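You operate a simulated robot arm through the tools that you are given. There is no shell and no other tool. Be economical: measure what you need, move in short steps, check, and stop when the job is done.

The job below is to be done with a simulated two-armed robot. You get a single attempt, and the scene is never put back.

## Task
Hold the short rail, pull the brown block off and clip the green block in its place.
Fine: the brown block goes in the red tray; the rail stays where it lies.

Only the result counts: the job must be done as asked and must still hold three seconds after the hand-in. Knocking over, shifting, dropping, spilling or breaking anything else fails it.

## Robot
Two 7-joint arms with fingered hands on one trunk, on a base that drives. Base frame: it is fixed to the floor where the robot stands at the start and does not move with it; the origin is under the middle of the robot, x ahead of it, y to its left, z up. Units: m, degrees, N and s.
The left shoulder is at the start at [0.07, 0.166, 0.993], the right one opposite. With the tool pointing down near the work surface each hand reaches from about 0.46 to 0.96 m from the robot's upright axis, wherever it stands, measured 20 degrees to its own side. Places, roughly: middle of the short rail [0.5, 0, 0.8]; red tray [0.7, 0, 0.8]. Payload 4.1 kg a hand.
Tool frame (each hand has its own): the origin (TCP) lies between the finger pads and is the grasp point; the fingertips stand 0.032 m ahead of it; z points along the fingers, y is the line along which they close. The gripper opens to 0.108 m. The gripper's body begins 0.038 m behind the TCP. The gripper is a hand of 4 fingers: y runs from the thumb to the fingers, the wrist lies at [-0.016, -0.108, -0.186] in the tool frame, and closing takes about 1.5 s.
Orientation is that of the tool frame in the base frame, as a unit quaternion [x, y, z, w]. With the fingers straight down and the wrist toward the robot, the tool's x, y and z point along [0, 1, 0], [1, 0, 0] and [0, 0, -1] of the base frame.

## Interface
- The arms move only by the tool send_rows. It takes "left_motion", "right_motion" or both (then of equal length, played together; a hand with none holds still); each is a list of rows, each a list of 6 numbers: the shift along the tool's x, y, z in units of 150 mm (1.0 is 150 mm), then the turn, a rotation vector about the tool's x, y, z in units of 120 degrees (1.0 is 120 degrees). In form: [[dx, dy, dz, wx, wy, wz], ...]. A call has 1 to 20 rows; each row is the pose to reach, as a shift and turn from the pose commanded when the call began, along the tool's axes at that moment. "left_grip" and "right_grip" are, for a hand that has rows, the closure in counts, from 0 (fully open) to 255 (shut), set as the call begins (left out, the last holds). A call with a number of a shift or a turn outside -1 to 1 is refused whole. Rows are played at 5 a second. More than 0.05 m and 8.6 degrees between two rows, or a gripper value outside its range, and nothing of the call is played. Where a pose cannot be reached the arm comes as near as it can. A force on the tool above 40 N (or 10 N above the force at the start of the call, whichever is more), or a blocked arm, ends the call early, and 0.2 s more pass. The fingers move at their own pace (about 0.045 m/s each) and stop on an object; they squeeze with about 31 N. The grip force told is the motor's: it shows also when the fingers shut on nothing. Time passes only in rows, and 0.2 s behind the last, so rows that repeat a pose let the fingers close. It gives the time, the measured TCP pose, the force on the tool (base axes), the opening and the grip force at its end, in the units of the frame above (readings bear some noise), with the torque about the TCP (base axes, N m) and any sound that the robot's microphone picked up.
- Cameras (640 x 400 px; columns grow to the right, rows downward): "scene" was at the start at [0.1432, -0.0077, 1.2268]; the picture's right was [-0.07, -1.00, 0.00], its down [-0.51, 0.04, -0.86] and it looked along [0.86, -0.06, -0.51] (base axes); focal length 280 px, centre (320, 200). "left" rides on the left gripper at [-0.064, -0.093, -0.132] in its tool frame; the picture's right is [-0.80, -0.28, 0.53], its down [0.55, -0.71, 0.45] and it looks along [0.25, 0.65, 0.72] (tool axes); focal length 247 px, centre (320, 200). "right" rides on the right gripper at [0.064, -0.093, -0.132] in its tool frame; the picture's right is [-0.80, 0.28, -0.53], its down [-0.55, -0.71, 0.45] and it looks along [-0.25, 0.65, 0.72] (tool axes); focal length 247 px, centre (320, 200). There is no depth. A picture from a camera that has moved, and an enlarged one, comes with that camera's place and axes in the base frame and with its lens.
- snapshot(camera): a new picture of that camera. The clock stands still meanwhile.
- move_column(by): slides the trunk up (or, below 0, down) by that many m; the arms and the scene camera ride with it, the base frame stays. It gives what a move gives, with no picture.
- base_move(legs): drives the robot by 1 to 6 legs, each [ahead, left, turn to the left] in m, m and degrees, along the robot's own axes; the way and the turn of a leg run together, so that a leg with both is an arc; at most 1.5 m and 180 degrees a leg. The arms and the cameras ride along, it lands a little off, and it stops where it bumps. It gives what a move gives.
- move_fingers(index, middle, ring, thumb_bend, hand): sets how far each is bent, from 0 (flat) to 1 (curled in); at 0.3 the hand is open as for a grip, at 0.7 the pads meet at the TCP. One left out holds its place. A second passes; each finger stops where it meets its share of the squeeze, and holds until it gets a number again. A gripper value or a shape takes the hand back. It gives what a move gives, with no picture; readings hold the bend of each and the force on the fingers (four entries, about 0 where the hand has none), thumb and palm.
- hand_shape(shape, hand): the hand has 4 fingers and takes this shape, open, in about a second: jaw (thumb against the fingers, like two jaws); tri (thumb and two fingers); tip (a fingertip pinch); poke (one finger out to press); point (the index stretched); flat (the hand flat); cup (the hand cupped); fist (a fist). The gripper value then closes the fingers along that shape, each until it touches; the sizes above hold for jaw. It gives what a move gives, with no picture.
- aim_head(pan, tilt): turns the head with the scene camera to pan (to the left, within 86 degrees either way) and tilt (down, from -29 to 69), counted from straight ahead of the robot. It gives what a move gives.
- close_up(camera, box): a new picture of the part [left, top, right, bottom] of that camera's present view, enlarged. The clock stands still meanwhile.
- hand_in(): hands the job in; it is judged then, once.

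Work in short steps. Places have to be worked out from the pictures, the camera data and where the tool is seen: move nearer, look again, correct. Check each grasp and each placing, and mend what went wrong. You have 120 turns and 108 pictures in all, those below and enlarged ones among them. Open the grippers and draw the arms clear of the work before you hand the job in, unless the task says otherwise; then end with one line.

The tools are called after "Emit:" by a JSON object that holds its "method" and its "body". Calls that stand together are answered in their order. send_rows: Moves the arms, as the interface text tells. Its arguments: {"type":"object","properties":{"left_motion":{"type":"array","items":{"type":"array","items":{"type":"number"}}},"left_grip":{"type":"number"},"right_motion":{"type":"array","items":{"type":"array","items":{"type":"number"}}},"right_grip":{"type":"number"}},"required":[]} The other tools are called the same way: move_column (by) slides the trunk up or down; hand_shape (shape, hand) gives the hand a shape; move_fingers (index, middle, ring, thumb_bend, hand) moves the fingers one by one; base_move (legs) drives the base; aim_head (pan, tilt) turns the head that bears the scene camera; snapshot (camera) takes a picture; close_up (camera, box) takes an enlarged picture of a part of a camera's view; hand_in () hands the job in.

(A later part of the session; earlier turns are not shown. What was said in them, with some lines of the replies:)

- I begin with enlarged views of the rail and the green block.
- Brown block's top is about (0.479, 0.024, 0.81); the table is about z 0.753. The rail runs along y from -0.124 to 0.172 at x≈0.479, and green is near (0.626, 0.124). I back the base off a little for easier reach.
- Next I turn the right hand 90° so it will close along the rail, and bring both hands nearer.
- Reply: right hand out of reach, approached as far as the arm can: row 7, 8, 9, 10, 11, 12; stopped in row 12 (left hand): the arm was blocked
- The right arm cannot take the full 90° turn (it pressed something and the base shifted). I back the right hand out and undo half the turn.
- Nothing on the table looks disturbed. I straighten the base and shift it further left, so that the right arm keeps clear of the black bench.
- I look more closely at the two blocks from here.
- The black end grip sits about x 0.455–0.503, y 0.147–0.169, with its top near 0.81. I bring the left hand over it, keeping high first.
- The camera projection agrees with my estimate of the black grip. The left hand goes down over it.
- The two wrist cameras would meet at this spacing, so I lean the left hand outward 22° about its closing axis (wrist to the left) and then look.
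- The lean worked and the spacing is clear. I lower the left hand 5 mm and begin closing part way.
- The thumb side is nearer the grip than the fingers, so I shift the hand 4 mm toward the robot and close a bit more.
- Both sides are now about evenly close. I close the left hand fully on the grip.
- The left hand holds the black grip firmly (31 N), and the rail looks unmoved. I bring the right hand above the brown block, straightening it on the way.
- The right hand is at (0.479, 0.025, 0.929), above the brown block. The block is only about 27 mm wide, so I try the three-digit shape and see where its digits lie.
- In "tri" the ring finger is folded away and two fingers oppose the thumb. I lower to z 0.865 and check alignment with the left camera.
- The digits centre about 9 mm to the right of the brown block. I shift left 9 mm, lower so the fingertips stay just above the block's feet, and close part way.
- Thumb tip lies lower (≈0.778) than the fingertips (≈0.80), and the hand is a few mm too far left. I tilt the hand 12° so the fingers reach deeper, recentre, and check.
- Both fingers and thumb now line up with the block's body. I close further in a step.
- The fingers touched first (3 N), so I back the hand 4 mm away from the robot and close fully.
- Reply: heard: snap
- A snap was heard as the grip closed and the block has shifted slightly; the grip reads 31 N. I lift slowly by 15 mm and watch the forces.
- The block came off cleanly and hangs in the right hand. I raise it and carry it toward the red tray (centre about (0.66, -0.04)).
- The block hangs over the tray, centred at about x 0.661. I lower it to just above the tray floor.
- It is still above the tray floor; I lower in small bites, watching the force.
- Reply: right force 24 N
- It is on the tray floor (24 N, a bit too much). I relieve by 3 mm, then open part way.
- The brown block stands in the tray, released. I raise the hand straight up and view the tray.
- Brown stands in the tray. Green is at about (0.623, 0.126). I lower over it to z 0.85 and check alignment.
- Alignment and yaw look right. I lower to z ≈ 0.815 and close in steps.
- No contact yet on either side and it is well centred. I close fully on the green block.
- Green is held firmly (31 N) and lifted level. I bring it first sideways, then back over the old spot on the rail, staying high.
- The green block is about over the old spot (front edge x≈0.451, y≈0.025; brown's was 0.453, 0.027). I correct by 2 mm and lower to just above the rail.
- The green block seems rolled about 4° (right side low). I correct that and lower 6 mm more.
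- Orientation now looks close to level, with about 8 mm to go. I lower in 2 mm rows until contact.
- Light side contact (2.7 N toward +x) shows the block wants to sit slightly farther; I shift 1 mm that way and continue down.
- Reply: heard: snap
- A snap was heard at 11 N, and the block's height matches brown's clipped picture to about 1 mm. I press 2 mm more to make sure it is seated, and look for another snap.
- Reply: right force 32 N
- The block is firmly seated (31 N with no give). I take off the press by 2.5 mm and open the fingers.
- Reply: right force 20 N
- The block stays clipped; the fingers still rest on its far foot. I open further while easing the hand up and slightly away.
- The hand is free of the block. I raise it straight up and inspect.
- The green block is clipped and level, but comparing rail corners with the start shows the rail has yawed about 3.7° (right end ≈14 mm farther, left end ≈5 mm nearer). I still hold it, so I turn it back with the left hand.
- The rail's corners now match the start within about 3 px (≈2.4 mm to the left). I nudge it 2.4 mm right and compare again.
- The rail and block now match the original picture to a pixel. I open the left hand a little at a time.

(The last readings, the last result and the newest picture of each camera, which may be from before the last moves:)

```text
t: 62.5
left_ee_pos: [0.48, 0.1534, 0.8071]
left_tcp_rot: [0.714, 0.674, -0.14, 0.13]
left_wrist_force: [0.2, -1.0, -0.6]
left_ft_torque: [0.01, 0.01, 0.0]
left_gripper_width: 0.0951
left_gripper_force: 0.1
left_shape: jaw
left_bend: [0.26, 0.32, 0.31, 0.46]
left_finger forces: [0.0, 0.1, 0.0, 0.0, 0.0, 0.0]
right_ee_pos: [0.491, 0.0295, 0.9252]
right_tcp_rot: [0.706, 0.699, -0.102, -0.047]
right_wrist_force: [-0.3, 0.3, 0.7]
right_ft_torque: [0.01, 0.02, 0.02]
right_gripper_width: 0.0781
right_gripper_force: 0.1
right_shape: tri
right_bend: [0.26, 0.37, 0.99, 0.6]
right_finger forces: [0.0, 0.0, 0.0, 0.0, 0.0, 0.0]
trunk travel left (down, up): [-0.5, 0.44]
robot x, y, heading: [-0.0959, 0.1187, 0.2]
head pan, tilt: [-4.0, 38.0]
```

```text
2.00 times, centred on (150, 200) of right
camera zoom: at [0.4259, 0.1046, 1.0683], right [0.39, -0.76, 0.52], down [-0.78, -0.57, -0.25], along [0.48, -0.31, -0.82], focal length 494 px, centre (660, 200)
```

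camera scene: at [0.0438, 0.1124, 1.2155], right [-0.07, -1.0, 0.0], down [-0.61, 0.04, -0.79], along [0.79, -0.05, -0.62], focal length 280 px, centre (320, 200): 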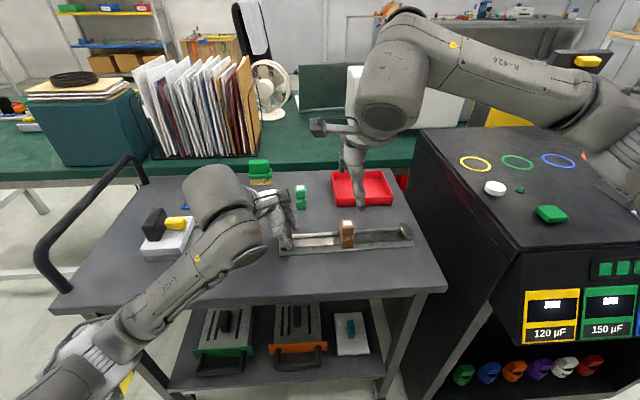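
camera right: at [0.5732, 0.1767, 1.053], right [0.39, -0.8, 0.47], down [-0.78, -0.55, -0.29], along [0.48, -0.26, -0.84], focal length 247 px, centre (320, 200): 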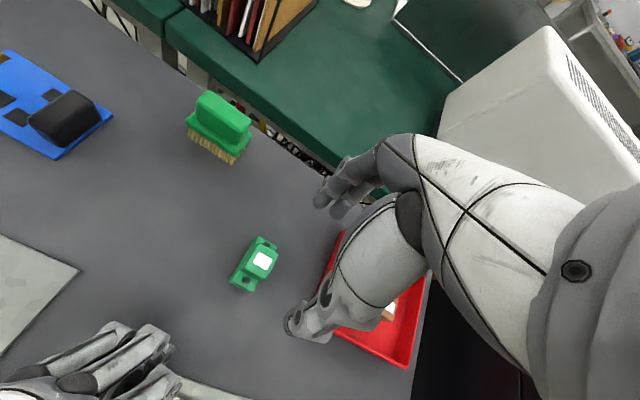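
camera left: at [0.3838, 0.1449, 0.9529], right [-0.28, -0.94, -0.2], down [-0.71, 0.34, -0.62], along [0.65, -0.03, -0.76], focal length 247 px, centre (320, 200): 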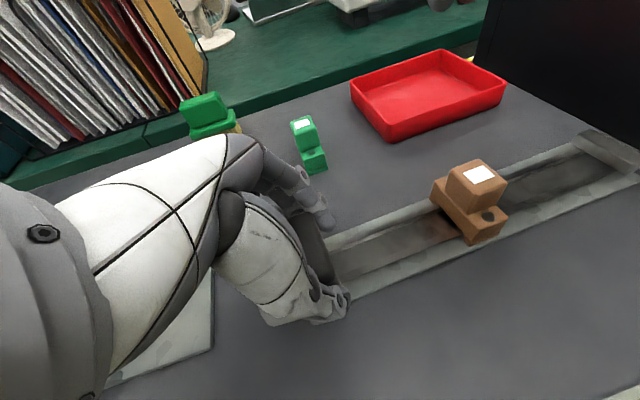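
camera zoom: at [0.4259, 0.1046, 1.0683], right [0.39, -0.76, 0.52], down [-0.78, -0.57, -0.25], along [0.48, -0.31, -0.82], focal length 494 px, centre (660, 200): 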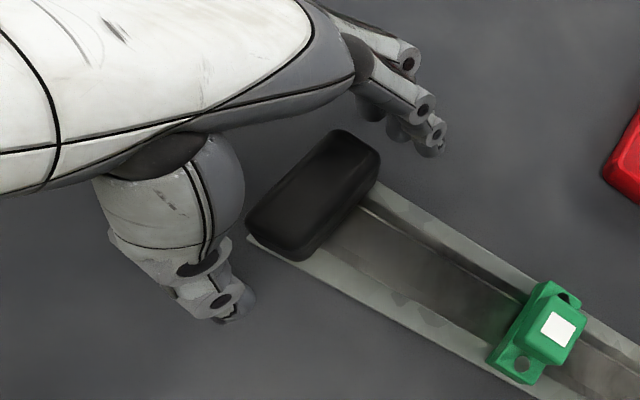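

The rail stayed put. I withdraw the left hand along its own axis and raise the right hand too.

Emit:
{"method": "send_rows", "body": {"left_motion": [[0, 0, -0.1, 0, 0, 0], [0, 0, -0.25, 0, 0, 0], [0, 0, -0.4, 0, 0, 0], [0, 0, -0.6, 0, 0, 0], [0, 0, -0.8, 0, 0, 0], [0, 0, -1.0, 0, 0, 0], [0, 0, -1.0, 0, 0, 0]]}}

Emit:
{"method": "send_rows", "body": {"right_motion": [[0, 0, -0.1, 0, 0, 0], [-0.1, 0, -0.25, 0, 0, 0], [-0.25, 0, -0.4, 0, 0, 0], [-0.4, 0, -0.55, 0, 0, 0], [-0.55, 0, -0.7, 0, 0, 0], [-0.7, 0, -0.8, 0, 0, 0], [-0.7, 0, -0.8, 0, 0, 0]], "right_grip": 0}}

Emit:
{"method": "close_up", "body": {"camera": "scene", "box": [220, 150, 460, 300]}}

Emit:
{"method": "snapshot", "body": {"camera": "scene"}}

Emit:
{"method": "snapshot", "body": {"camera": "right"}}

```text
t: 64.1
left_ee_pos: [0.4834, 0.2085, 0.9479]
left_tcp_rot: [0.714, 0.673, -0.139, 0.13]
left_wrist_force: [0.0, 0.2, -0.9]
left_ft_torque: [0.02, 0.0, -0.01]
left_gripper_width: 0.0953
left_gripper_force: 0.1
left_shape: jaw
left_bend: [0.26, 0.32, 0.31, 0.46]
left_finger forces: [0.1, 0.1, 0.0, 0.0, 0.0, 0.0]
right_ee_pos: [0.4908, 0.0273, 0.9251]
right_tcp_rot: [0.705, 0.7, -0.102, -0.047]
right_wrist_force: [0.4, -0.4, 0.3]
right_ft_torque: [0.02, 0.01, -0.03]
right_gripper_width: 0.0783
right_gripper_force: 0.1
right_shape: tri
right_bend: [0.26, 0.37, 0.99, 0.6]
right_finger forces: [0.0, 0.0, 0.0, 0.0, 0.0, 0.1]
trunk travel left (down, up): [-0.5, 0.44]
robot x, y, heading: [-0.0963, 0.1201, -0.1]
head pan, tilt: [-4.0, 38.0]
```

```text
t: 65.7
left_ee_pos: [0.4839, 0.2096, 0.9473]
left_tcp_rot: [0.714, 0.673, -0.139, 0.13]
left_wrist_force: [-0.5, -0.2, -0.5]
left_ft_torque: [-0.03, 0.02, -0.01]
left_gripper_width: 0.0952
left_gripper_force: 0.0
left_shape: jaw
left_bend: [0.26, 0.32, 0.31, 0.46]
left_finger forces: [0.0, 0.1, 0.0, 0.0, 0.1, 0.1]
right_ee_pos: [0.5152, -0.0663, 1.0535]
right_tcp_rot: [0.706, 0.7, -0.102, -0.047]
right_wrist_force: [0.5, -0.1, 0.2]
right_ft_torque: [0.0, 0.02, 0.02]
right_gripper_width: 0.1079
right_gripper_force: 0.0
right_shape: tri
right_bend: [0.3, 0.3, 0.99, 0.3]
right_finger forces: [0.0, 0.1, 0.1, 0.1, 0.0, 0.1]
trunk travel left (down, up): [-0.5, 0.44]
robot x, y, heading: [-0.0954, 0.1192, 0.2]
head pan, tilt: [-4.0, 38.0]
```

```text
2.67 times, centred on (340, 225) of scene
camera zoom: at [0.044, 0.1129, 1.2154], right [-0.07, -1.0, 0.0], down [-0.61, 0.04, -0.79], along [0.79, -0.05, -0.62], focal length 746 px, centre (267, 133)
```

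zoom: 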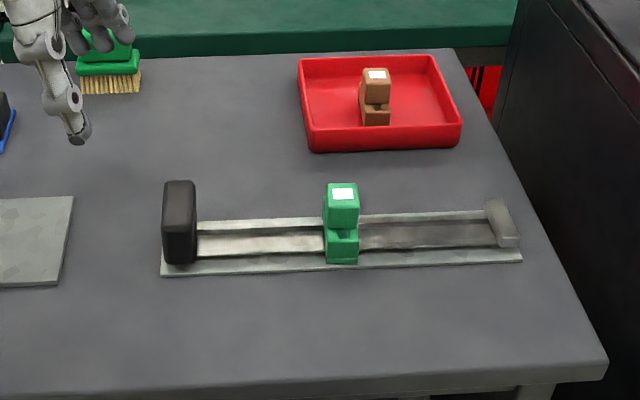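

```text
20 pictures are left
camera scene: at [0.044, 0.1129, 1.2154], right [-0.07, -1.0, 0.0], down [-0.61, 0.04, -0.79], along [0.79, -0.05, -0.62], focal length 280 px, centre (320, 200)
```

scene: 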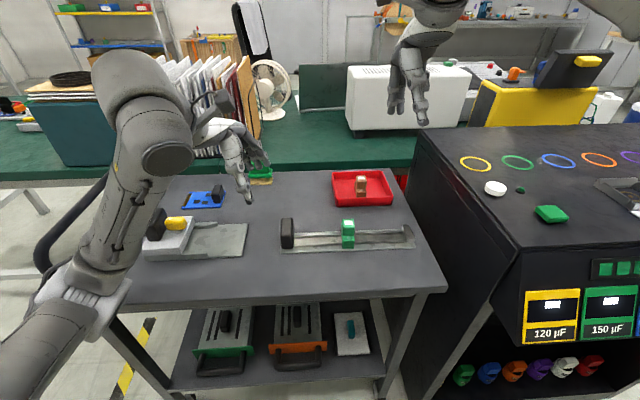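

```text
19 pictures are left
camera right: at [0.4513, 0.009, 1.1951], right [0.39, -0.76, 0.52], down [-0.78, -0.57, -0.25], along [0.48, -0.31, -0.82], focal length 247 px, centre (320, 200)
```

right: 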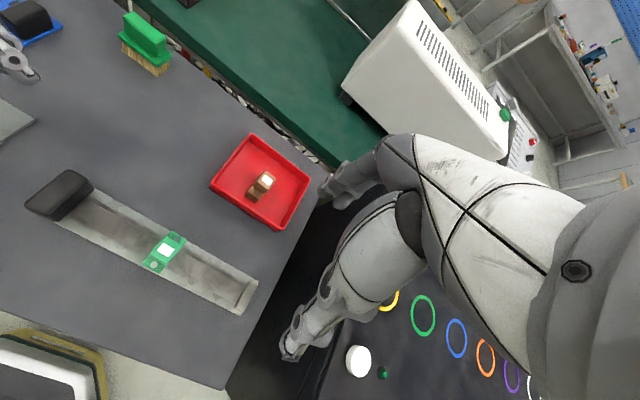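

Final check: green sits exactly where brown sat in the starting view (same label and foot pixels), the rail corners match the start, and brown stands in the tray. I open the left hand fully and lift both hands a little further away.

Emit:
{"method": "send_rows", "body": {"left_motion": [[0, 0, -0.1, 0, 0, 0], [0.1, 0, -0.25, 0, 0, 0], [0.2, 0, -0.4, 0, 0, 0], [0.2, 0, -0.4, 0, 0, 0]], "left_grip": 0}}

```text
t: 66.7
left_ee_pos: [0.4864, 0.2582, 0.9921]
left_tcp_rot: [0.715, 0.673, -0.139, 0.131]
left_wrist_force: [0.3, -0.5, 0.8]
left_ft_torque: [0.0, 0.0, 0.01]
left_gripper_width: 0.108
left_gripper_force: 0.0
left_shape: jaw
left_bend: [0.3, 0.3, 0.3, 0.3]
left_finger forces: [0.0, 0.0, 0.0, 0.0, 0.0, 0.0]
right_ee_pos: [0.5159, -0.0682, 1.051]
right_tcp_rot: [0.706, 0.699, -0.101, -0.047]
right_wrist_force: [0.8, -0.3, -1.1]
right_ft_torque: [-0.04, -0.03, 0.0]
right_gripper_width: 0.1076
right_gripper_force: 0.0
right_shape: tri
right_bend: [0.3, 0.3, 0.99, 0.3]
right_finger forces: [0.0, 0.0, 0.0, 0.0, 0.1, 0.0]
trunk travel left (down, up): [-0.5, 0.44]
robot x, y, heading: [-0.0932, 0.1201, 0.2]
head pan, tilt: [-4.0, 38.0]
```

Both hands are open and clear, and everything is in place, so I hand the job in.

Emit:
{"method": "hand_in", "body": {}}

```text
The job is handed in.
```

The green block is clipped on the rail where the brown one sat, and the brown block is standing in the red tray. The rail turned about 4° while I held it, so I moved it back to within about a millimetre or two of its starting place before handing in.
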